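You operate a simulated robot arm through the tools that you are given. There is no shell and no other tool. Be economical: measure what you need, move in short steps, check, and stop when the job is done.

Carry out the task below with a simulated robot arm. There is one attempt and no reset: what you move stays moved.

TASK
File the full card in the red slot and load the CLOTH card.
Fine: the load key comes out before a card moves and goes in once the new card sits.

Only the result counts: the job must be done as asked and must still hold three seconds after the hand-in. Knocking over, shifting, dropping, spilling or breaking anything else fails it. Flat cloth is picked up by pressing the open fingertips on it (5 to 10 N) and closing them slowly along it; thin cloth reads only 2 to 8 mm in the jaws.

THE ROBOT
A 7-joint arm with a two-finger parallel gripper, fixed in place. Base frame: the origin is at the foot of the arm, x ahead of it, y to its left, z up. Units: mm, rad, N and s.
With the tool pointing down near the work surface it reaches from about 460 to 920 mm from the base axis. Its first joint turns from -2.007 to 2.007 rad. Payload 3.91 kg.
The TCP is the grasp point between the finger pads, 30 mm short of the fingertips. In the tool frame z runs along the fingers and y along their closing line. The gripper opens to 110 mm. The fingers are 20 mm wide and 10 mm thick; the gripper's body (48 by 112 mm) begins 55 mm behind the TCP.
Orientation is told as [roll, pitch, yaw] about the base's x, y, z axes, in that order, counted from this pose: with the fingers straight down and closing along the base's y, the tool's x points along the base's -x, its y along +y and its z along -z.

THE INTERFACE
- The arm moves only by the tool play_rows. Its argument "commands" is a list of rows, each a list of 7 numbers: the shift along the tool's x, y, z in mm, then the turn, a rotation vector about the tool's x, y, z in rad, then the gripper command, from -1 (shut) to 1 (fully open), values between in proportion. In form: [[tx, ty, tz, wx, wy, wz, grip], ...]. A call has 1 to 10 rows; each row shifts and turns the commanded pose from where the row before left it, along the tool's axes as they then stand. Rows are played at 5 a second. More than 50 mm and 0.15 rad between two rows, or a gripper value outside its range, and nothing of the call is played. Where a pose cannot be reached the arm comes as near as it can. A force on the tool above 40 N (or 10 N above the force at the start of the call, whichever is more), or a blocked arm, ends the call early, and 0.2 s more pass. The fingers move at their own pace (about 153 mm/s each) and stop on an object; they squeeze with about 42 N. The grip force told is the motor's: it shows also when the fingers shut on nothing. Time passes only in rows, and 0.2 s behind the last, so rows that do not move let the fingers close. It gives the time, the measured TCP pose, the force on the tool (base axes), the opening and the grip force at its end, in the units of the frame above (readings bear some noise).
- Cameras (640 x 400 px; columns grow to the right, rows downward): "scene" is fixed at [399.1, 501, 1272.4]; the picture's right is [-0.71, -0.71, 0.00], its down [-0.34, 0.34, -0.87] and it looks along [0.62, -0.62, -0.49] (base axes); focal length 270 px, centre (320, 200). "wrist" rides on the gripper at [-36, 0, -57] in the tool frame; the picture's right is [0.00, -1.00, 0.00], its down [0.97, 0.00, -0.24] and it looks along [0.24, 0.00, 0.97] (tool axes); focal length 218 px, centre (320, 200). There is no depth. A picture from a camera that has moved, and an enlarged one, comes with that camera's place and axes in the base frame and with its lens.
- get_image(camera): a new picture of that camera. It takes no simulated time.
- move_column(by): slides the trunk up (or, below 0, down) by that many mm; the arm rides with it, the base frame stays. It gives what a move gives, with no picture.
- close_up(camera, box): a new picture of the part [left, top, right, bottom] of that camera's present view, enlarged. It takes no simulated time.
- job_done(): hands the job in; it is judged then, once.

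Work in short steps. Places have to be worked out from the pictures, the camera data and where the tool is seen: move nearer, look again, correct. Check each grasp and each placing, and mend what went wrong. You have 120 turns and 76 pictures in all, those below and enlarged ones among them. Open the gripper and draw the arm clear of the work before you hand the job in, unless the task says otherwise; then end with one line.

The tools are called as a command line: name --pt "numbers of a row" for each row, then --argument value for the rest, lists and objects as JSON in quotes. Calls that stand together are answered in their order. play_rows: Moves the arm, as the interface text tells. Its arguments: {"type":"object","properties":{"commands":{"type":"array","items":{"type":"array","items":{"type":"number"}}}},"required":["commands"]} The other tools are called the same way: move_column (by) slides the trunk up or down; get_image (camera) takes a picture; close_up (camera, box) takes an enlarged picture of a part of a camera's view; job_done () hands the job in.

At the start:

```text
time_s: 0.0
ee_pos: [549.1, 375.6, 1132.9]
orientation: [0.001, -0.001, 0.001]
contact_force: [-0.3, 0.2, -0.4]
width: 109.7
gripper_force: 0.0
trunk travel left (down, up): [-675.0, 315.0]
```

scene: 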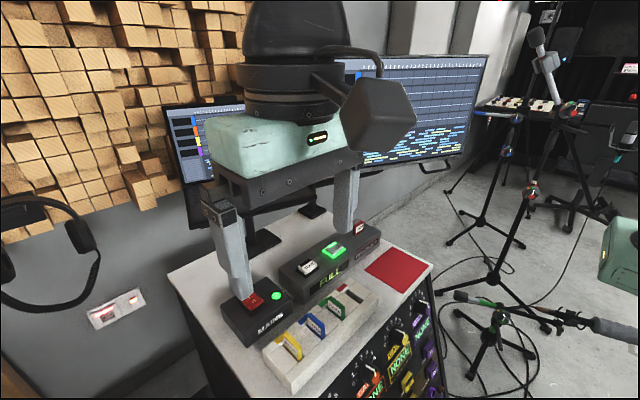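
wrist: 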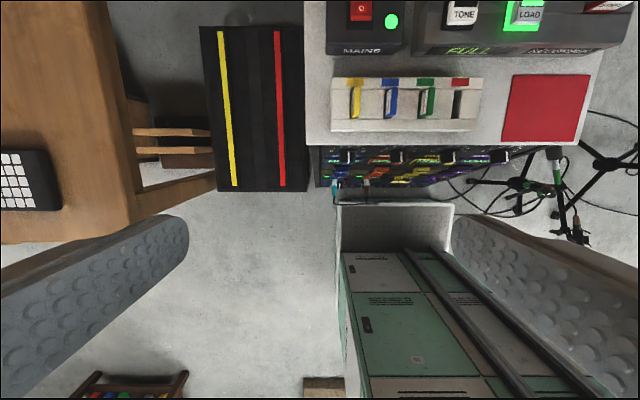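

I start by looking closely at the work area in both views.

close_up --camera "scene" --box '[200, 210, 440, 400]'

close_up --camera "wrist" --box '[300, 0, 640, 200]'

```text
2.11 times, centred on (320, 305) of scene
camera zoom: at [399.1, 501.0, 1272.4], right [-0.71, -0.71, 0.0], down [-0.34, 0.34, -0.87], along [0.62, -0.62, -0.49], focal length 569 px, centre (320, -21)
```

zoom: 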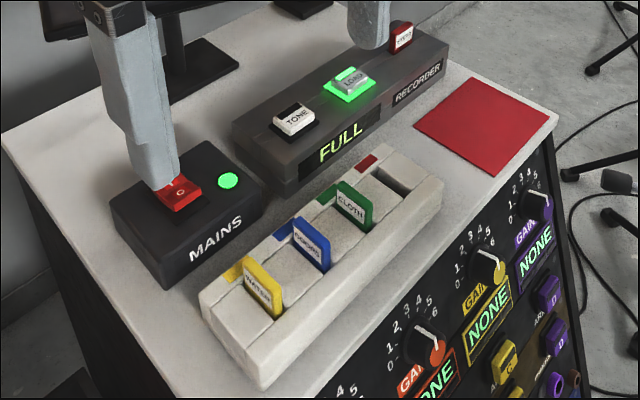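

```text
1.88 times, centred on (470, 100) of wrist
camera zoom: at [586.8, 375.6, 1188.7], right [0.0, -1.0, 0.0], down [-0.97, 0.0, 0.24], along [-0.24, 0.0, -0.97], focal length 411 px, centre (38, 388)
```

zoom: 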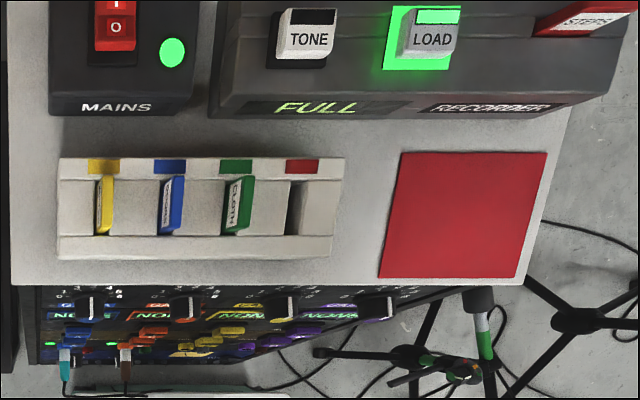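

Card cradle is near x≈662, CLOTH at y≈186, z≈770; the recorder's STEPS card is around (795,-65,800). I move above the middle for a closer look.

play_rows --pt "-15 -35 15 0 0 0 1" --pt "-15 -35 15 0 0 0 1" --pt "-15 -35 15 0 0 0 1" --pt "-15 -35 15 0 0 0 1" --pt "-15 -35 15 0 0 0 1" --pt "-15 -35 15 0 0 0 1" --pt "-15 -35 15 0 0 0 1" --pt "-15 -35 15 0 0 0 1" --pt "0 0 0 0 0 0 1"

get_image --camera "wrist"

get_image --camera "scene"

```text
time_s: 2.0
ee_pos: [671.7, 96.1, 1012.9]
orientation: [0.0, 0.001, -0.001]
contact_force: [0.1, 0.8, 0.0]
width: 110.3
gripper_force: 0.0
trunk travel left (down, up): [-675.0, 315.0]
```

```text
71 pictures are left
camera wrist: at [708.2, 96.0, 1068.6], right [0.0, -1.0, 0.0], down [-0.97, 0.0, 0.24], along [-0.24, 0.0, -0.97], focal length 218 px, centre (320, 200)
```

wrist: 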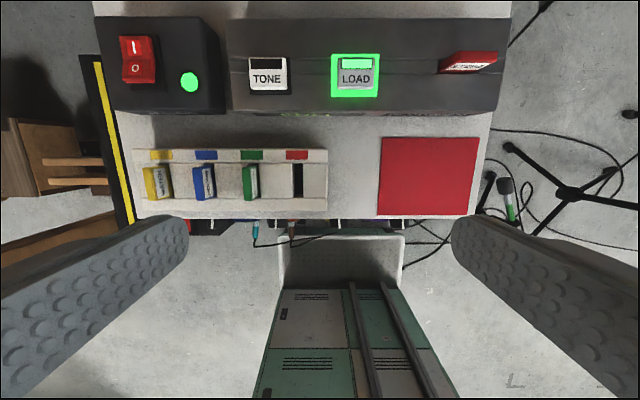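

```text
70 pictures are left
```

scene: 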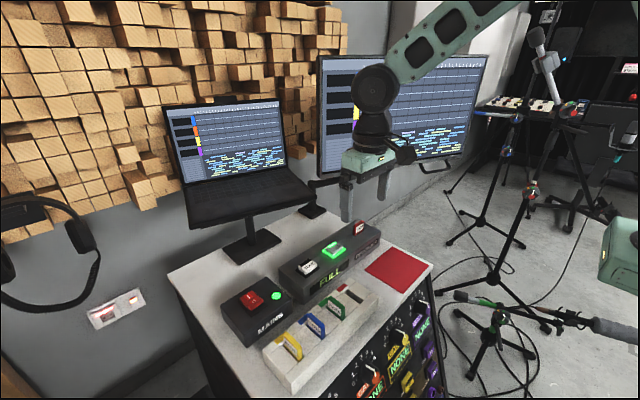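

The laptop and monitor stand well behind (x≈1030). I enlarge the recorder and the rack.

close_up --camera "wrist" --box '[220, 10, 520, 120]'

close_up --camera "wrist" --box '[120, 130, 340, 230]'

close_up --camera "scene" --box '[270, 200, 400, 310]'

```text
2.13 times, centred on (370, 65) of wrist
camera zoom: at [708.2, 96.0, 1068.6], right [0.0, -1.0, 0.0], down [-0.97, 0.0, 0.24], along [-0.24, 0.0, -0.97], focal length 466 px, centre (213, 488)
```

zoom: 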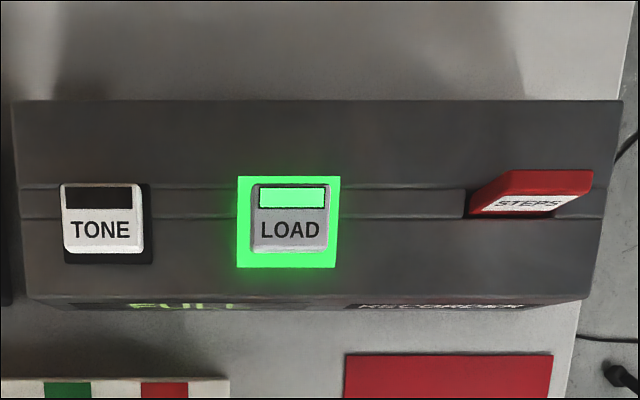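

```text
2.91 times, centred on (230, 180) of wrist
camera zoom: at [708.2, 96.0, 1068.6], right [0.0, -1.0, 0.0], down [-0.97, 0.0, 0.24], along [-0.24, 0.0, -0.97], focal length 635 px, centre (582, 258)
```

zoom: 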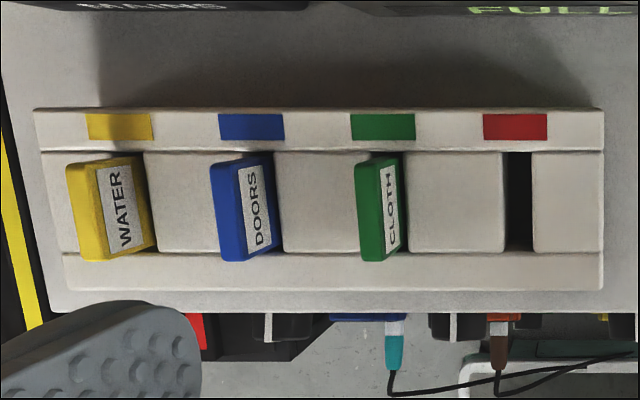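

```text
3.64 times, centred on (335, 255) of scene
camera zoom: at [399.1, 501.0, 1272.4], right [-0.71, -0.71, 0.0], down [-0.34, 0.34, -0.87], along [0.62, -0.62, -0.49], focal length 983 px, centre (266, 0)
```

zoom: 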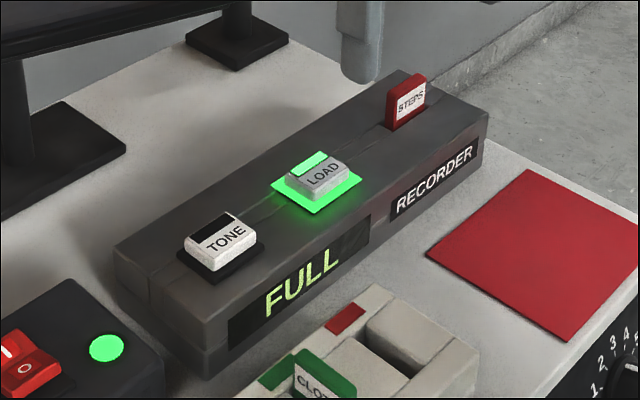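

LOAD key centre is estimated at (785,55), top z≈791, currently lit and pressed in. I shut the fingers and hover above it.

play_rows --pt "-22.6 -8 32 0 0 0 -1" --pt "-22.6 -8 32 0 0 0 -1" --pt "-22.6 -8 32 0 0 0 -1" --pt "-22.6 -8 32 0 0 0 -1" --pt "-22.6 -8 25 0 0 0 -1" --pt "0 0 0 0 0 0 -1"

get_image --camera "wrist"

close_up --camera "scene" --box '[270, 180, 400, 290]'

```text
time_s: 3.4
ee_pos: [782.7, 56.5, 859.4]
orientation: [0.0, 0.0, -0.001]
contact_force: [0.2, 0.9, -0.1]
width: 0.1
gripper_force: 37.5
trunk travel left (down, up): [-675.0, 315.0]
```

```text
66 pictures are left
camera wrist: at [820.0, 55.7, 914.7], right [0.0, -1.0, 0.0], down [-0.97, 0.0, 0.24], along [-0.24, 0.0, -0.97], focal length 218 px, centre (320, 200)
```

wrist: 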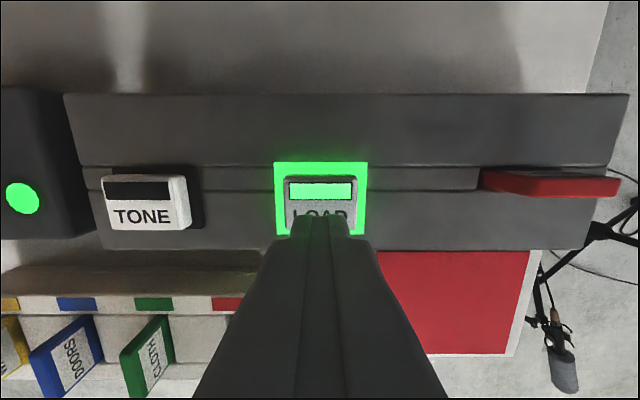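

```text
3.64 times, centred on (335, 235) of scene
camera zoom: at [399.1, 501.0, 1272.4], right [-0.71, -0.71, 0.0], down [-0.34, 0.34, -0.87], along [0.62, -0.62, -0.49], focal length 983 px, centre (266, 73)
```

zoom: 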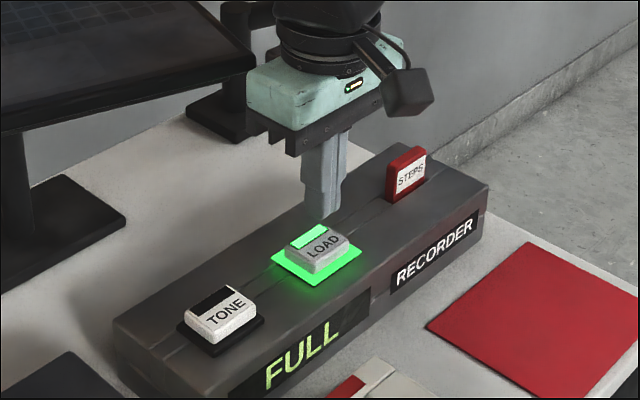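

The fingertips are over the key; I descend in small steps until contact.

play_rows --pt "-4 0 15 0 0 0 -1" --pt "0 0 10 0 0 0 -1" --pt "0 0 4 0 0 0 -1" --pt "0 0 3 0 0 0 -1" --pt "0 0 3 0 0 0 -1" --pt "0 0 0 0 0 0 -1"

get_image --camera "wrist"

```text
time_s: 4.8
ee_pos: [787.1, 54.9, 825.5]
orientation: [0.002, 0.0, 0.001]
contact_force: [0.4, 0.2, 1.8]
width: 0.1
gripper_force: 37.6
trunk travel left (down, up): [-675.0, 315.0]
```

```text
64 pictures are left
camera wrist: at [823.6, 55.8, 880.7], right [0.0, -1.0, 0.0], down [-0.97, 0.0, 0.24], along [-0.24, 0.0, -0.97], focal length 218 px, centre (320, 200)
```

wrist: 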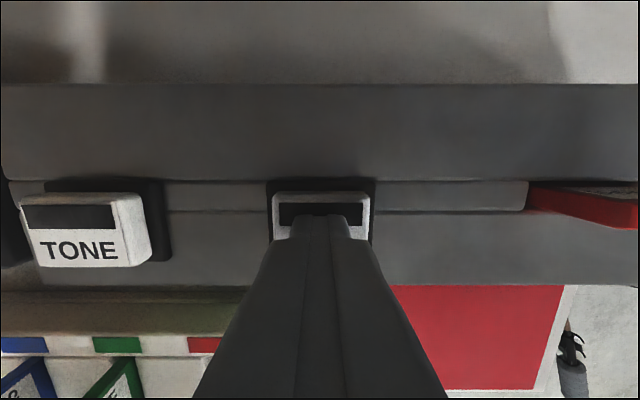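

The light went dark on a light touch; I lift away and check that the key stays out.

play_rows --pt "0 0 -20 0 0 0 -1" --pt "0 0 -30 0 0 0 -1" --pt "0 0 0 0 0 0 -1" --pt "0 0 0 0 0 0 -1"

close_up --camera "scene" --box '[270, 180, 400, 290]'

```text
time_s: 5.8
ee_pos: [787.9, 56.5, 874.4]
orientation: [0.0, 0.0, -0.001]
contact_force: [-0.3, 0.4, 0.2]
width: 0.1
gripper_force: 37.5
trunk travel left (down, up): [-675.0, 315.0]
```

```text
3.64 times, centred on (335, 235) of scene
camera zoom: at [399.1, 501.0, 1272.4], right [-0.71, -0.71, 0.0], down [-0.34, 0.34, -0.87], along [0.62, -0.62, -0.49], focal length 983 px, centre (266, 73)
```

zoom: 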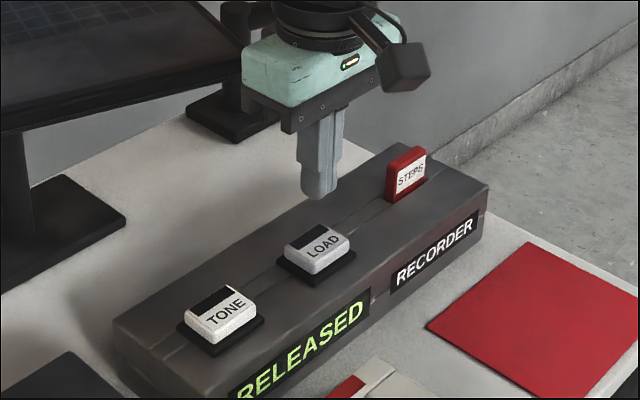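

Display reads RELEASED. Now I turn the tool +90° about base z (tool z −1.57) to close along x on the STEPS card.

play_rows --pt "0 0 -5 0 0 -0.15 -1" --pt "0 0 -5 0 0 -0.15 -1" --pt "0 0 -5 0 0 -0.15 -1" --pt "0 0 -5 0 0 -0.15 -1" --pt "0 0 -5 0 0 -0.15 -1" --pt "0 0 -5 0 0 -0.15 -1" --pt "0 0 -5 0 0 -0.15 -1" --pt "0 0 -5 0 0 -0.15 -1" --pt "0 0 -5 0 0 -0.15 -1" --pt "0 0 -5 0 0 -0.15 -1"

play_rows --pt "0 0 0 0 0 -0.0708 -0.27" --pt "0 0 0 0 0 0 -0.27" --pt "0 0 0 0 0 0 -0.27"

get_image --camera "wrist"

```text
time_s: 8.0
ee_pos: [788.9, 55.4, 925.6]
orientation: [0.0, 0.0, 1.501]
contact_force: [-0.5, -0.3, 0.6]
width: 0.2
gripper_force: 38.0
trunk travel left (down, up): [-675.0, 315.0]
```

```text
time_s: 8.8
ee_pos: [787.8, 55.2, 925.3]
orientation: [0.0, 0.0, 1.571]
contact_force: [0.5, -0.6, 0.3]
width: 40.3
gripper_force: 0.1
trunk travel left (down, up): [-675.0, 315.0]
```

```text
62 pictures are left
camera wrist: at [787.7, 91.4, 980.5], right [1.0, 0.0, 0.0], down [0.0, -0.97, 0.24], along [0.0, -0.24, -0.97], focal length 218 px, centre (320, 200)
```

wrist: 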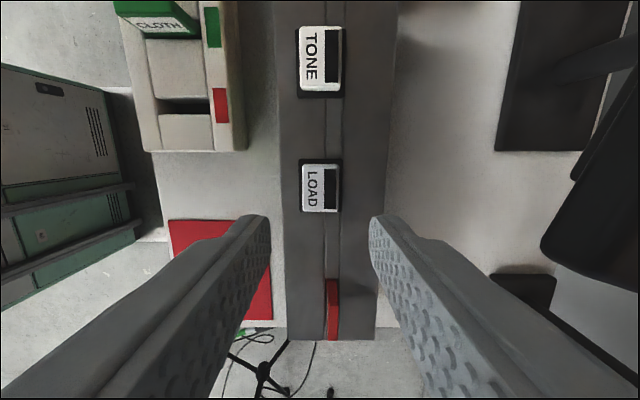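

Card centre now judged at (799,-50). I move above it, fingers 40 mm apart along x.

play_rows --pt "35 -4 10 0 0 0 -0.27" --pt "35 -4 20 0 0 0 -0.27" --pt "35 -3 25 0 0 0 -0.27" --pt "0 0 0 0 0 0 -0.27"

get_image --camera "wrist"

close_up --camera "scene" --box '[290, 160, 420, 270]'

```text
time_s: 9.8
ee_pos: [796.0, -50.5, 870.0]
orientation: [-0.002, -0.001, 1.571]
contact_force: [-0.8, 0.9, 0.3]
width: 40.2
gripper_force: 0.1
trunk travel left (down, up): [-675.0, 315.0]
```

```text
61 pictures are left
camera wrist: at [797.6, -13.5, 925.5], right [1.0, 0.0, 0.0], down [0.0, -0.97, 0.24], along [0.0, -0.24, -0.97], focal length 218 px, centre (320, 200)
```

wrist: 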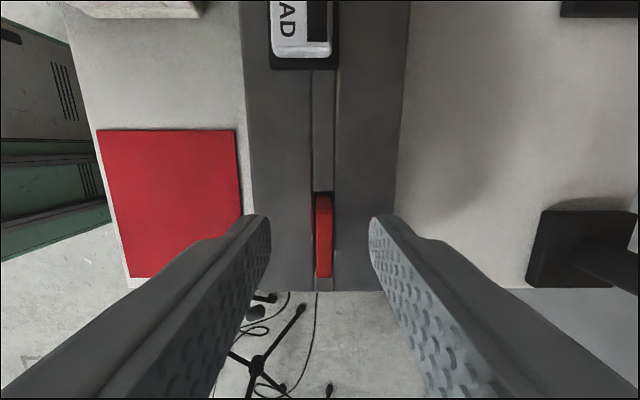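

```text
3.64 times, centred on (355, 215) of scene
camera zoom: at [399.1, 501.0, 1272.4], right [-0.71, -0.71, 0.0], down [-0.34, 0.34, -0.87], along [0.62, -0.62, -0.49], focal length 983 px, centre (193, 146)
```

zoom: 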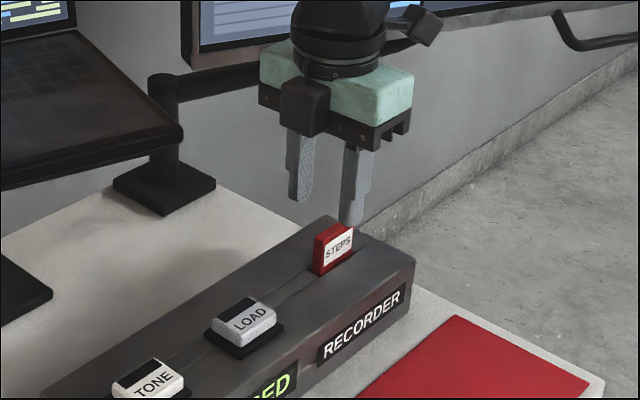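

Triangulating again puts the card at x≈800, y≈-67 (−46…−89), top z≈809. I align and descend around it.

play_rows --pt "16 -2.5 0 0 0 0 -0.27" --pt "0 0 20 0 0 0 -0.27" --pt "0 0 20 0 0 0 -0.27" --pt "0 0 6 0 0 0 -0.27" --pt "0 0 0 0 0 0 -0.27"

get_image --camera "wrist"

close_up --camera "scene" --box '[310, 170, 400, 250]'

```text
time_s: 11.0
ee_pos: [799.7, -66.5, 822.5]
orientation: [-0.001, 0.0, 1.571]
contact_force: [0.5, -0.3, -1.3]
width: 40.4
gripper_force: 0.0
trunk travel left (down, up): [-675.0, 315.0]
```

```text
59 pictures are left
camera wrist: at [800.3, -29.8, 879.4], right [1.0, 0.0, 0.0], down [0.0, -0.97, 0.24], along [0.0, -0.24, -0.97], focal length 218 px, centre (320, 200)
```

wrist: 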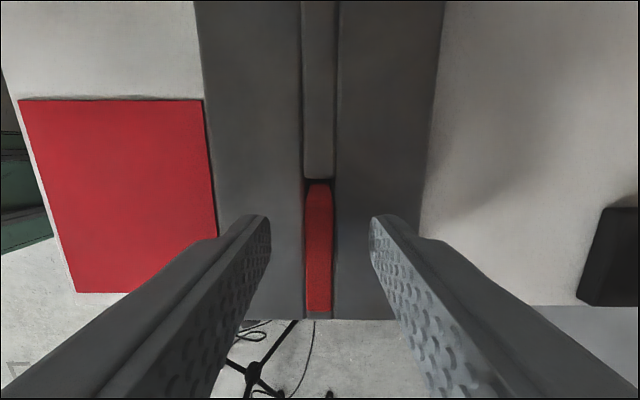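

```text
5.00 times, centred on (355, 210) of scene
camera zoom: at [399.1, 501.0, 1272.4], right [-0.71, -0.71, 0.0], down [-0.34, 0.34, -0.87], along [0.62, -0.62, -0.49], focal length 1352 px, centre (145, 150)
```

zoom: 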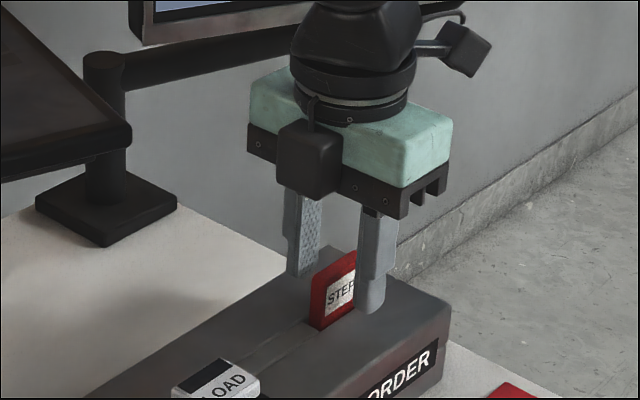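

Centred on the card. I lower 6 mm more and close.

play_rows --pt "0 0 3 0 0 0 -0.27" --pt "0 0 3 0 0 0 -0.27" --pt "0 0 0 0 0 0 -0.27" --pt "0 0 0 0 0 0 -0.6" --pt "0 0 0 0 0 0 -1" --pt "0 0 0 0 0 0 -1"

get_image --camera "wrist"

close_up --camera "scene" --box '[310, 170, 400, 250]'

```text
time_s: 12.4
ee_pos: [800.2, -66.0, 817.5]
orientation: [0.001, 0.0, 1.571]
contact_force: [0.3, 0.3, 0.0]
width: 8.8
gripper_force: 42.4
trunk travel left (down, up): [-675.0, 315.0]
```

```text
57 pictures are left
camera wrist: at [801.1, -29.2, 873.6], right [1.0, 0.0, 0.0], down [0.0, -0.97, 0.24], along [0.0, -0.24, -0.97], focal length 218 px, centre (320, 200)
```

wrist: 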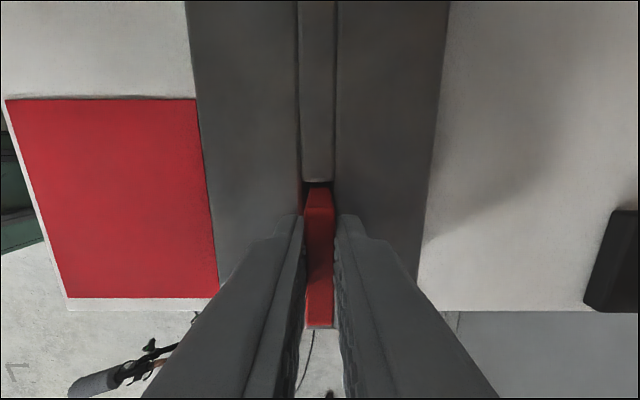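

```text
5.00 times, centred on (355, 210) of scene
camera zoom: at [399.1, 501.0, 1272.4], right [-0.71, -0.71, 0.0], down [-0.34, 0.34, -0.87], along [0.62, -0.62, -0.49], focal length 1352 px, centre (145, 150)
```

zoom: 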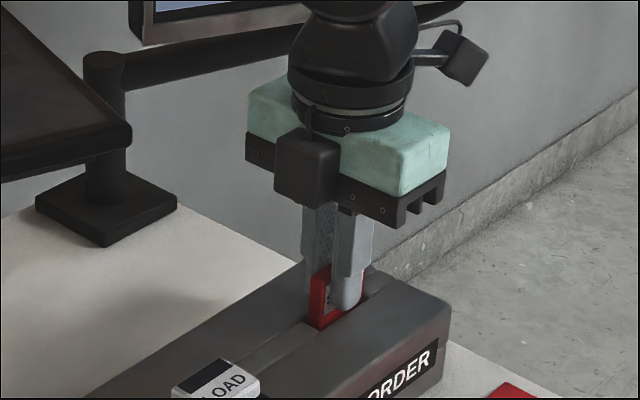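

Held at 8.8 mm. Lifting straight up.

play_rows --pt "0 0 -5 0 0 0 -1" --pt "0 0 -10 0 0 0 -1" --pt "0 0 -20 0 0 0 -1" --pt "0 0 -30 0 0 0 -1" --pt "0 0 -30 0 0 0 -1" --pt "0 0 0 0 0 0 -1"

close_up --camera "scene" --box '[290, 120, 420, 240]'

get_image --camera "wrist"

```text
time_s: 13.8
ee_pos: [801.8, -65.7, 913.7]
orientation: [0.001, -0.001, 1.571]
contact_force: [0.0, -0.4, 0.1]
width: 8.7
gripper_force: 41.4
trunk travel left (down, up): [-675.0, 315.0]
```

```text
3.33 times, centred on (355, 180) of scene
camera zoom: at [399.1, 501.0, 1272.4], right [-0.71, -0.71, 0.0], down [-0.34, 0.34, -0.87], along [0.62, -0.62, -0.49], focal length 901 px, centre (203, 267)
```

zoom: 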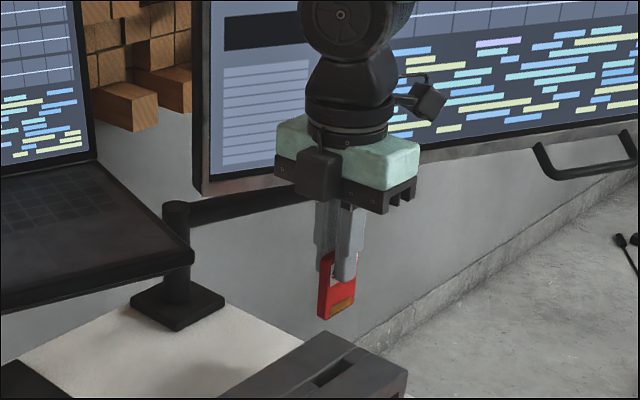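

```text
54 pictures are left
camera wrist: at [801.4, -29.8, 968.8], right [1.0, 0.0, 0.0], down [0.0, -0.97, 0.24], along [0.0, -0.24, -0.97], focal length 218 px, centre (320, 200)
```

wrist: 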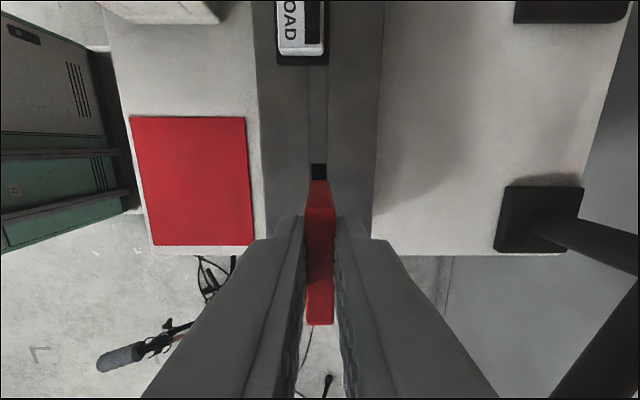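

The card came out with its contacts at the bottom of the label side; its bottom is about 63 mm below TCP. I turn back to yaw 0 (keeps label orientation as the other rack cards), then carry it over the red slot at about (660,126).

play_rows --pt "0 0 0 0 0 0.15 -1" --pt "0 0 0 0 0 0.15 -1" --pt "0 0 0 0 0 0.15 -1" --pt "0 0 0 0 0 0.15 -1" --pt "0 0 0 0 0 0.15 -1" --pt "0 0 0 0 0 0.15 -1" --pt "0 0 0 0 0 0.15 -1" --pt "0 0 0 0 0 0.15 -1" --pt "0 0 0 0 0 0.15 -1" --pt "0 0 0 0 0 0.15 -1"

play_rows --pt "0 0 0 0 0 0.0708 -1" --pt "25 38 0 0 0 0 -1" --pt "25 38 0 0 0 0 -1" --pt "25 38 0 0 0 0 -1" --pt "25 38 0 0 0 0 -1" --pt "25 38 0 0 0 0 -1" --pt "15 2 0 0 0 0 -1" --pt "0 0 0 0 0 0 -1" --pt "0 0 0 0 0 0 -1"

get_image --camera "wrist"

close_up --camera "scene" --box '[260, 200, 420, 320]'

```text
time_s: 16.0
ee_pos: [800.0, -65.2, 912.2]
orientation: [0.0, 0.0, 0.07]
contact_force: [0.1, 0.1, 0.5]
width: 8.4
gripper_force: 42.1
trunk travel left (down, up): [-675.0, 315.0]
```

```text
time_s: 18.0
ee_pos: [661.2, 127.3, 913.2]
orientation: [0.002, -0.001, -0.001]
contact_force: [0.5, -0.9, 0.1]
width: 8.7
gripper_force: 41.7
trunk travel left (down, up): [-675.0, 315.0]
```

```text
53 pictures are left
camera wrist: at [697.0, 127.3, 968.9], right [0.0, -1.0, 0.0], down [-0.97, 0.0, 0.24], along [-0.24, 0.0, -0.97], focal length 218 px, centre (320, 200)
```

wrist: 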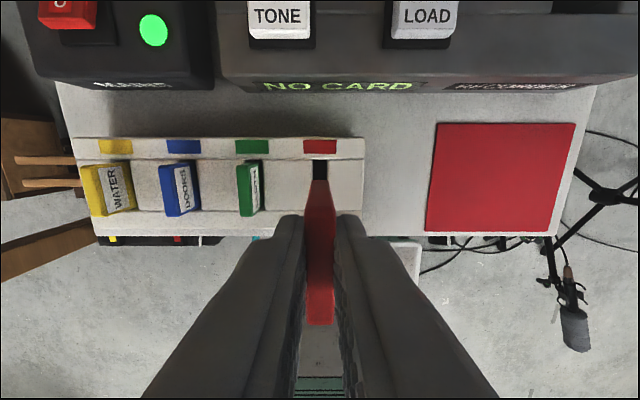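

```text
3.33 times, centred on (340, 260) of scene
camera zoom: at [399.1, 501.0, 1272.4], right [-0.71, -0.71, 0.0], down [-0.34, 0.34, -0.87], along [0.62, -0.62, -0.49], focal length 901 px, centre (253, 0)
```

zoom: 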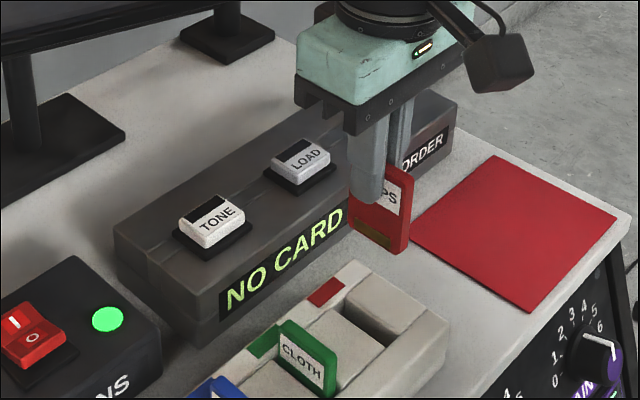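

Slot spans x≈637.5–684.4, y≈127.8; the card spans about 637–679. I shift +3.5 mm in x and lower to just above the slot.

play_rows --pt "-3.5 0.5 20 0 0 0 -1" --pt "0 0 20 0 0 0 -1" --pt "0 0 20 0 0 0 -1" --pt "0 0 14 0 0 0 -1" --pt "0 0 0 0 0 0 -1" --pt "0 0 0 0 0 0 -1"

get_image --camera "wrist"

close_up --camera "scene" --box '[280, 240, 400, 330]'

```text
time_s: 19.4
ee_pos: [664.4, 126.9, 838.2]
orientation: [0.001, 0.001, 0.0]
contact_force: [-0.1, 0.1, 0.5]
width: 8.6
gripper_force: 42.3
trunk travel left (down, up): [-675.0, 315.0]
```

```text
51 pictures are left
camera wrist: at [700.5, 127.2, 894.6], right [0.0, -1.0, 0.0], down [-0.97, 0.0, 0.24], along [-0.24, 0.0, -0.97], focal length 218 px, centre (320, 200)
```

wrist: 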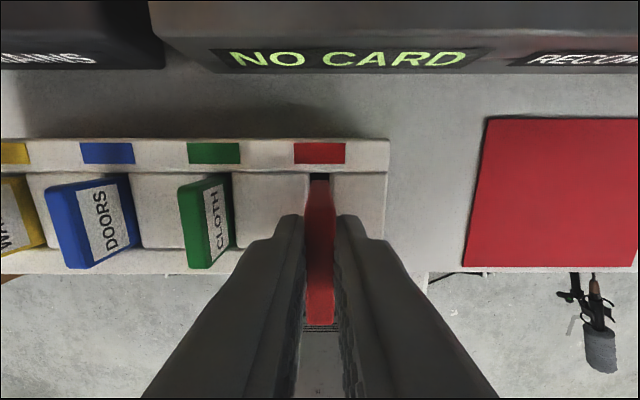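

```text
4.44 times, centred on (340, 285) of scene
camera zoom: at [399.1, 501.0, 1272.4], right [-0.71, -0.71, 0.0], down [-0.34, 0.34, -0.87], along [0.62, -0.62, -0.49], focal length 1202 px, centre (231, -178)
```

zoom: 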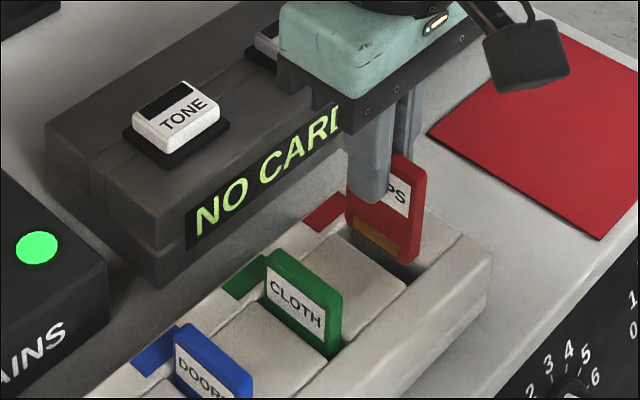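

Alignment looks good; lowering into the slot in small steps.

play_rows --pt "0 0 6 0 0 0 -1" --pt "0 0 5 0 0 0 -1" --pt "0 0 4 0 0 0 -1" --pt "0 0 4 0 0 0 -1" --pt "0 0 0 0 0 0 -1"

get_image --camera "wrist"

close_up --camera "scene" --box '[280, 240, 400, 330]'

```text
time_s: 20.6
ee_pos: [665.9, 127.0, 820.3]
orientation: [0.0, -0.001, 0.001]
contact_force: [-0.6, 0.1, -0.4]
width: 8.6
gripper_force: 41.6
trunk travel left (down, up): [-675.0, 315.0]
```

```text
49 pictures are left
camera wrist: at [700.6, 127.3, 875.9], right [0.0, -1.0, 0.0], down [-0.97, 0.0, 0.24], along [-0.24, 0.0, -0.97], focal length 218 px, centre (320, 200)
```

wrist: 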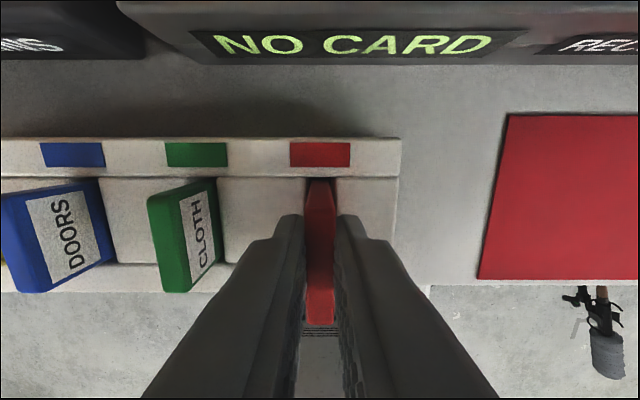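

```text
4.44 times, centred on (340, 285) of scene
camera zoom: at [399.1, 501.0, 1272.4], right [-0.71, -0.71, 0.0], down [-0.34, 0.34, -0.87], along [0.62, -0.62, -0.49], focal length 1202 px, centre (231, -178)
```

zoom: 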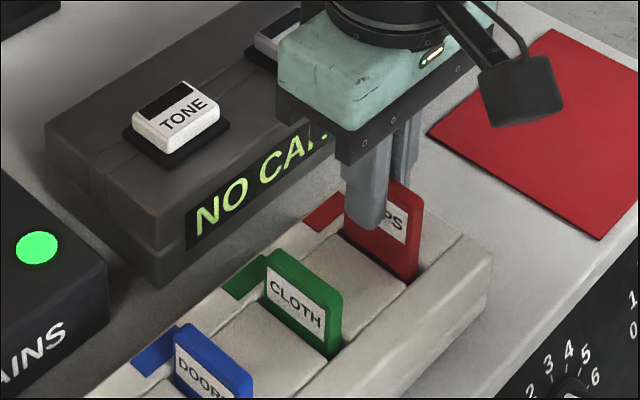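

Card is entering freely; about 15 mm more by comparison with CLOTH. Continue until it seats.

play_rows --pt "0 0 4 0 0 0 -1" --pt "0 0 4 0 0 0 -1" --pt "0 0 2 0 0 0 -1" --pt "0 0 2 0 0 0 -1" --pt "0 0 0 0 0 0 -1"

close_up --camera "scene" --box '[280, 240, 400, 330]'

```text
time_s: 21.8
ee_pos: [664.5, 125.7, 807.8]
orientation: [-0.001, -0.001, 0.002]
contact_force: [-0.3, 1.0, 0.0]
width: 8.4
gripper_force: 42.0
trunk travel left (down, up): [-675.0, 315.0]
```

```text
4.44 times, centred on (340, 285) of scene
camera zoom: at [399.1, 501.0, 1272.4], right [-0.71, -0.71, 0.0], down [-0.34, 0.34, -0.87], along [0.62, -0.62, -0.49], focal length 1202 px, centre (231, -178)
```

zoom: 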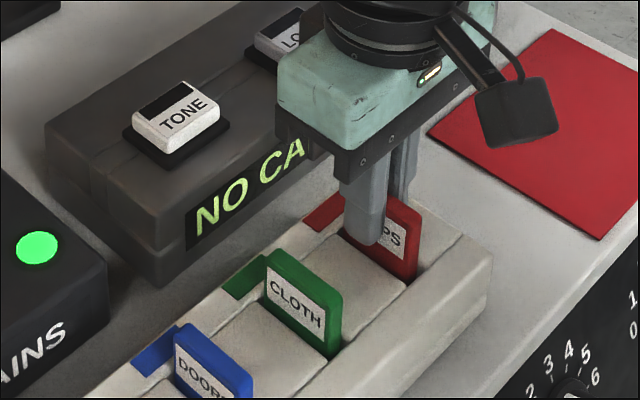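

play_rows --pt "0 0 2 0 0 0 -1" --pt "0 0 1.5 0 0 0 -1" --pt "0 0 1.5 0 0 0 -1" --pt "0 0 0 0 0 0 -1"

close_up --camera "scene" --box '[280, 240, 400, 330]'

get_image --camera "wrist"

```text
time_s: 22.8
ee_pos: [665.4, 125.2, 803.8]
orientation: [-0.001, 0.0, 0.001]
contact_force: [0.1, -0.7, -0.5]
width: 8.6
gripper_force: 42.6
trunk travel left (down, up): [-675.0, 315.0]
```

```text
4.44 times, centred on (340, 285) of scene
camera zoom: at [399.1, 501.0, 1272.4], right [-0.71, -0.71, 0.0], down [-0.34, 0.34, -0.87], along [0.62, -0.62, -0.49], focal length 1202 px, centre (231, -178)
```

zoom: 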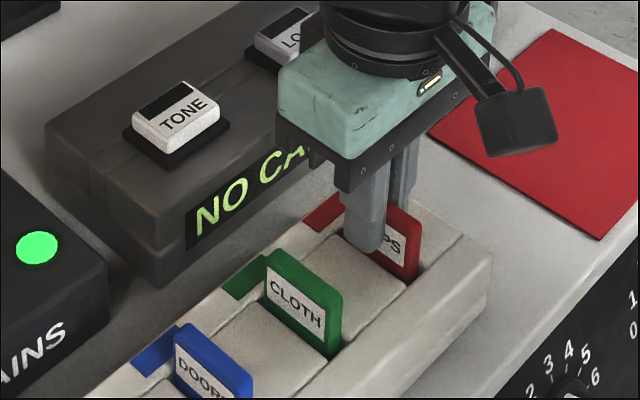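

```text
45 pictures are left
camera wrist: at [700.6, 127.0, 858.7], right [0.0, -1.0, 0.0], down [-0.97, 0.0, 0.24], along [-0.24, 0.0, -0.97], focal length 218 px, centre (320, 200)
```

wrist: 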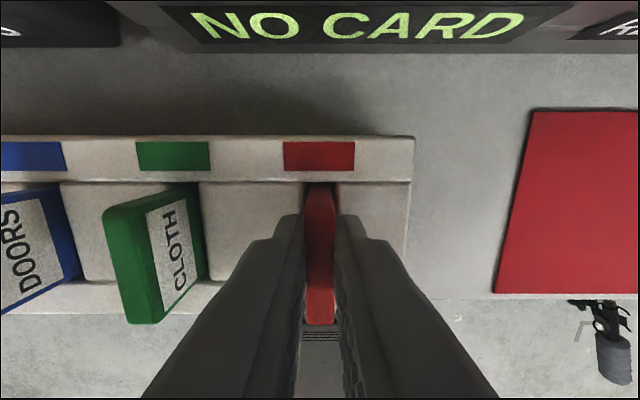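

Nearly level with CLOTH's protrusion; I feel for the floor in 1 mm steps.

play_rows --pt "0 0 1 0 0 0 -1" --pt "0 0 1 0 0 0 -1" --pt "0 0 0 0 0 0 -1"

play_rows --pt "0 0 1 0 0 0 -1" --pt "0 0 1 0 0 0 -1" --pt "0 0 0 0 0 0 -1"

close_up --camera "scene" --box '[280, 240, 400, 330]'

```text
time_s: 23.6
ee_pos: [663.8, 126.6, 802.8]
orientation: [0.001, -0.002, 0.001]
contact_force: [-3.4, -2.3, 22.9]
width: 8.5
gripper_force: 42.2
trunk travel left (down, up): [-675.0, 315.0]
```

```text
time_s: 24.3
ee_pos: [665.9, 127.4, 801.7]
orientation: [0.0, -0.007, -0.002]
contact_force: [-4.0, -1.6, 20.5]
width: 8.6
gripper_force: 41.9
trunk travel left (down, up): [-675.0, 315.0]
stopped in row 3: the force on the tool passed its limit (the readings are from after the stop); the commanded pose is now the measured one
```

```text
4.44 times, centred on (340, 285) of scene
camera zoom: at [399.1, 501.0, 1272.4], right [-0.71, -0.71, 0.0], down [-0.34, 0.34, -0.87], along [0.62, -0.62, -0.49], focal length 1202 px, centre (231, -178)
```

zoom: 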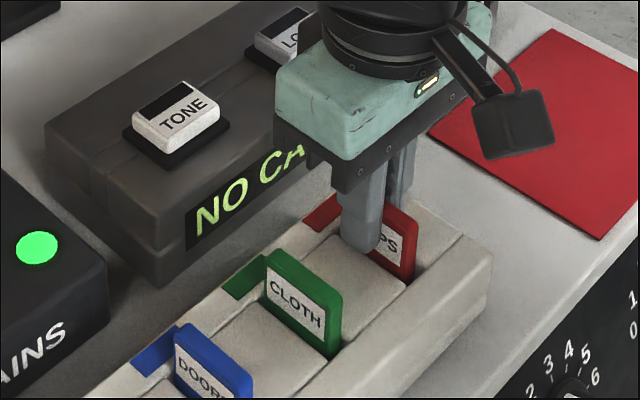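

Firm contact: the card is on the slot floor. I open a little and lift off.

play_rows --pt "0 0 -1 0 0 0 -1" --pt "0 0 0 0 0 0 -0.5" --pt "0 0 0 0 0 0 -0.4" --pt "0 0 0 0 0 0 -0.4" --pt "0 0 -15 0 0 0 -0.4" --pt "0 0 -30 0 0 0 -0.4" --pt "0 0 -30 0 0 0 -0.4" --pt "0 0 0 0 0 0 -0.4"

get_image --camera "wrist"

close_up --camera "scene" --box '[270, 240, 400, 330]'

```text
time_s: 26.1
ee_pos: [664.8, 127.2, 875.3]
orientation: [0.001, -0.004, 0.0]
contact_force: [0.4, 0.9, 0.0]
width: 33.3
gripper_force: 0.0
trunk travel left (down, up): [-675.0, 315.0]
```

```text
43 pictures are left
camera wrist: at [701.2, 127.5, 932.4], right [0.0, -1.0, 0.0], down [-0.97, 0.0, 0.24], along [-0.24, 0.0, -0.97], focal length 218 px, centre (320, 200)
```

wrist: 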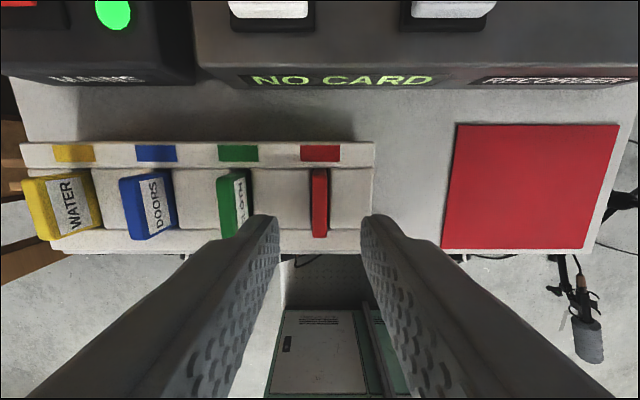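

```text
4.44 times, centred on (335, 285) of scene
camera zoom: at [399.1, 501.0, 1272.4], right [-0.71, -0.71, 0.0], down [-0.34, 0.34, -0.87], along [0.62, -0.62, -0.49], focal length 1202 px, centre (253, -178)
```

zoom: 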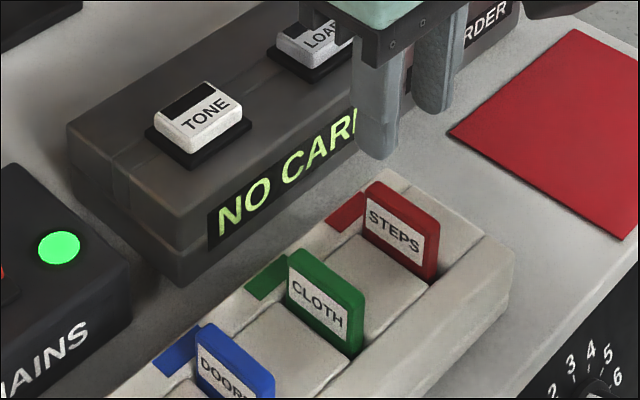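

STEPS is filed level with its neighbours. Rack pitch is ≈60.5 mm, so CLOTH is at y≈187.7; I move above it.

play_rows --pt "0 30 -5 0 0 0 -0.27" --pt "0 30.3 0 0 0 0 -0.27" --pt "0 0 0 0 0 0 -0.27" --pt "0 0 0 0 0 0 -0.27"

get_image --camera "wrist"

```text
time_s: 27.1
ee_pos: [665.2, 187.7, 881.5]
orientation: [0.0, -0.003, 0.0]
contact_force: [0.1, 0.1, -0.3]
width: 39.9
gripper_force: 0.1
trunk travel left (down, up): [-675.0, 315.0]
```

```text
41 pictures are left
camera wrist: at [701.6, 187.8, 937.2], right [0.0, -1.0, 0.0], down [-0.97, 0.0, 0.24], along [-0.24, 0.0, -0.97], focal length 218 px, centre (320, 200)
```

wrist: 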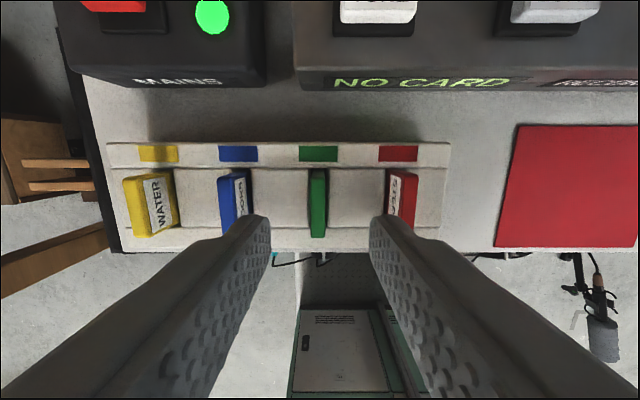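

CLOTH sits ~1 mm further +y. I descend to the same grip height as STEPS had (TCP z≈803).

play_rows --pt "0 1.2 25 0 0 0 -0.27" --pt "0 0 25 0 0 0 -0.27" --pt "0 0 20 0 0 0 -0.27" --pt "0 0 7 0 0 0 -0.27" --pt "0 0 0 0 0 0 -0.27"

get_image --camera "wrist"

close_up --camera "scene" --box '[260, 240, 390, 340]'

```text
time_s: 28.3
ee_pos: [666.3, 188.5, 804.1]
orientation: [0.001, -0.004, -0.001]
contact_force: [-0.1, 0.1, 0.9]
width: 40.4
gripper_force: 0.1
trunk travel left (down, up): [-675.0, 315.0]
```

```text
40 pictures are left
camera wrist: at [701.8, 189.1, 859.9], right [0.0, -1.0, 0.0], down [-0.97, 0.0, 0.24], along [-0.24, 0.0, -0.97], focal length 218 px, centre (320, 200)
```

wrist: 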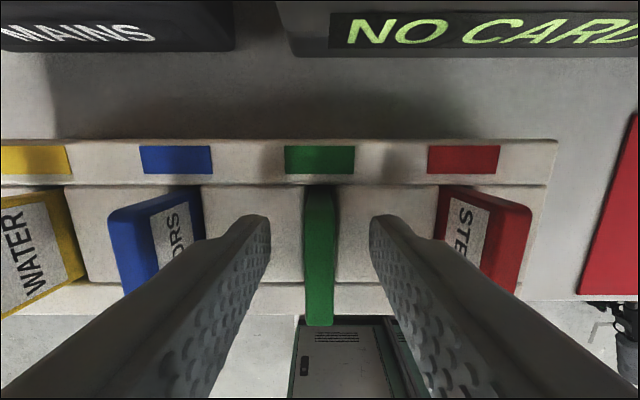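

```text
4.00 times, centred on (325, 290) of scene
camera zoom: at [399.1, 501.0, 1272.4], right [-0.71, -0.71, 0.0], down [-0.34, 0.34, -0.87], along [0.62, -0.62, -0.49], focal length 1081 px, centre (300, -160)
```

zoom: 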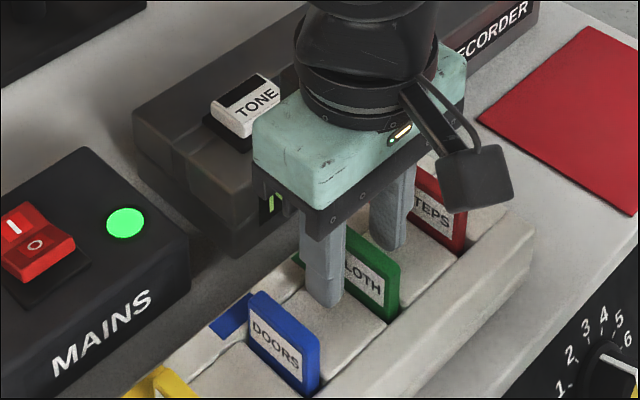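

Card end at row ≈325, same as STEPS in the grip. Closing and lifting.

play_rows --pt "0 0 0 0 0 0 -0.6" --pt "0 0 0 0 0 0 -1" --pt "0 0 0 0 0 0 -1" --pt "0 0 -5 0 0 0 -1" --pt "0 0 -15 0 0 0 -1" --pt "0 0 -30 0 0 0 -1" --pt "0 0 -30 0 0 0 -1" --pt "0 0 -30 0 0 0 -1" --pt "0 0 0 0 0 0 -1"

get_image --camera "wrist"

close_up --camera "scene" --box '[240, 200, 400, 340]'

```text
time_s: 30.3
ee_pos: [665.6, 187.3, 915.4]
orientation: [0.001, -0.002, 0.001]
contact_force: [-0.1, 0.1, 0.2]
width: 8.5
gripper_force: 42.1
trunk travel left (down, up): [-675.0, 315.0]
```

```text
38 pictures are left
camera wrist: at [701.8, 189.1, 970.9], right [0.0, -1.0, 0.0], down [-0.97, 0.0, 0.24], along [-0.24, 0.0, -0.97], focal length 218 px, centre (320, 200)
```

wrist: 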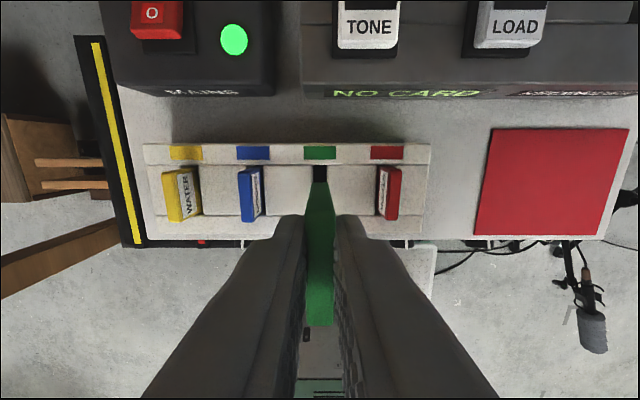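

```text
2.86 times, centred on (320, 270) of scene
camera zoom: at [399.1, 501.0, 1272.4], right [-0.71, -0.71, 0.0], down [-0.34, 0.34, -0.87], along [0.62, -0.62, -0.49], focal length 772 px, centre (320, 0)
```

zoom: 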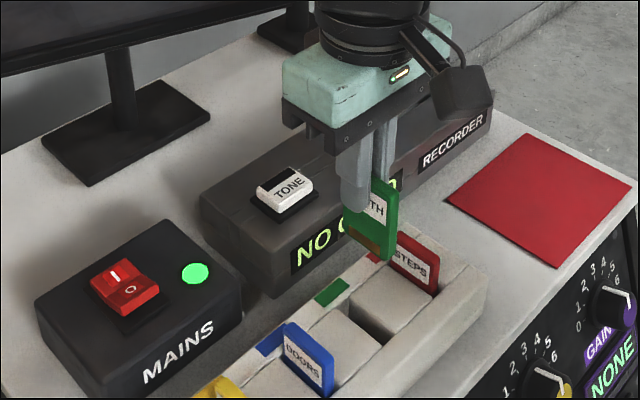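

CLOTH is held exactly like STEPS was. I carry it over the recorder and turn it +90°.

play_rows --pt "-22.6 -42.4 0 0 0 0 -1" --pt "-22.6 -42.4 0 0 0 0 -1" --pt "-22.6 -42.4 0 0 0 0 -1" --pt "-22.6 -42.4 0 0 0 0 -1" --pt "-22.6 -42.4 0 0 0 0 -1" --pt "-22.6 -42.6 0 0 0 0 -1" --pt "0 0 0 0 0 -0.1 -1"

play_rows --pt "0 0 0 0 0 -0.1471 -1" --pt "0 0 0 0 0 -0.1471 -1" --pt "0 0 0 0 0 -0.1471 -1" --pt "0 0 0 0 0 -0.1471 -1" --pt "0 0 0 0 0 -0.1471 -1" --pt "0 0 0 0 0 -0.1471 -1" --pt "0 0 0 0 0 -0.1471 -1" --pt "0 0 0 0 0 -0.1471 -1" --pt "0 0 0 0 0 -0.1471 -1" --pt "0 0 0 0 0 -0.1471 -1"

play_rows --pt "0 0 0 0 0 0 -1" --pt "0 0 0 0 0 0 -1"

get_image --camera "wrist"

close_up --camera "scene" --box '[290, 120, 420, 240]'

```text
time_s: 31.9
ee_pos: [800.2, -67.4, 912.4]
orientation: [0.001, -0.002, 0.099]
contact_force: [0.2, 0.9, -0.5]
width: 8.5
gripper_force: 42.1
trunk travel left (down, up): [-675.0, 315.0]
```

```text
time_s: 34.1
ee_pos: [800.4, -66.3, 913.1]
orientation: [-0.003, -0.001, 1.573]
contact_force: [1.1, 0.0, -0.3]
width: 8.9
gripper_force: 42.0
trunk travel left (down, up): [-675.0, 315.0]
```

```text
time_s: 34.7
ee_pos: [801.2, -65.8, 915.2]
orientation: [-0.003, -0.001, 1.571]
contact_force: [-0.7, 0.2, -0.3]
width: 8.8
gripper_force: 41.9
trunk travel left (down, up): [-675.0, 315.0]
```

```text
36 pictures are left
camera wrist: at [801.0, -30.0, 970.2], right [1.0, 0.0, 0.0], down [0.0, -0.97, 0.24], along [0.0, -0.24, -0.97], focal length 218 px, centre (320, 200)
```

wrist: 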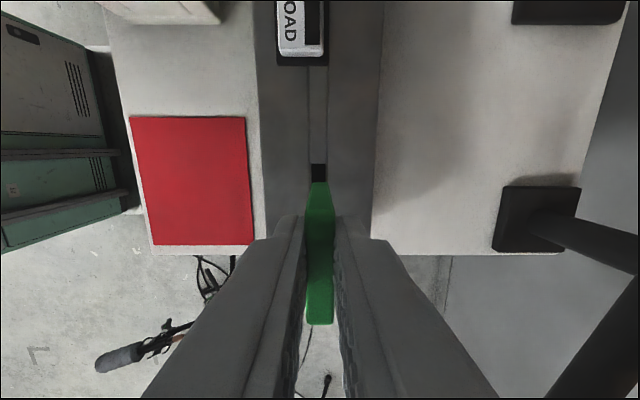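

```text
3.33 times, centred on (355, 180) of scene
camera zoom: at [399.1, 501.0, 1272.4], right [-0.71, -0.71, 0.0], down [-0.34, 0.34, -0.87], along [0.62, -0.62, -0.49], focal length 901 px, centre (203, 267)
```

zoom: 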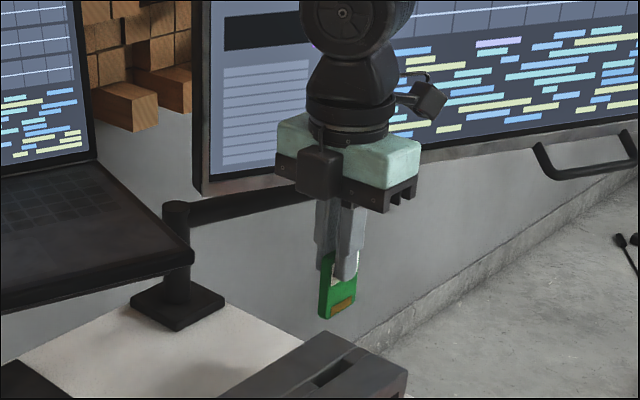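

The view matches STEPS' extraction pose. Descending into the recorder slot.

play_rows --pt "0 0 25 0 0 0 -1" --pt "0 0 25 0 0 0 -1" --pt "0 0 15 0 0 0 -1" --pt "0 0 8 0 0 0 -1" --pt "0 0 4 0 0 0 -1" --pt "0 0 4 0 0 0 -1" --pt "0 0 4 0 0 0 -1" --pt "0 0 4 0 0 0 -1" --pt "0 0 0 0 0 0 -1"

close_up --camera "scene" --box '[310, 170, 400, 250]'

```text
time_s: 36.7
ee_pos: [802.6, -66.1, 824.1]
orientation: [-0.003, -0.001, 1.57]
contact_force: [0.8, 0.2, -0.4]
width: 8.5
gripper_force: 42.4
trunk travel left (down, up): [-675.0, 315.0]
```

```text
5.00 times, centred on (355, 210) of scene
camera zoom: at [399.1, 501.0, 1272.4], right [-0.71, -0.71, 0.0], down [-0.34, 0.34, -0.87], along [0.62, -0.62, -0.49], focal length 1352 px, centre (145, 150)
```

zoom: 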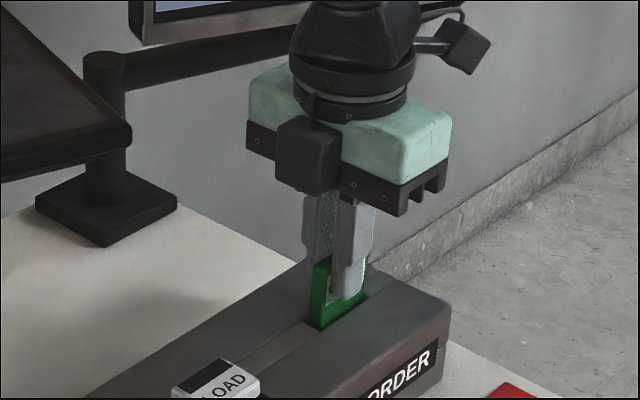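

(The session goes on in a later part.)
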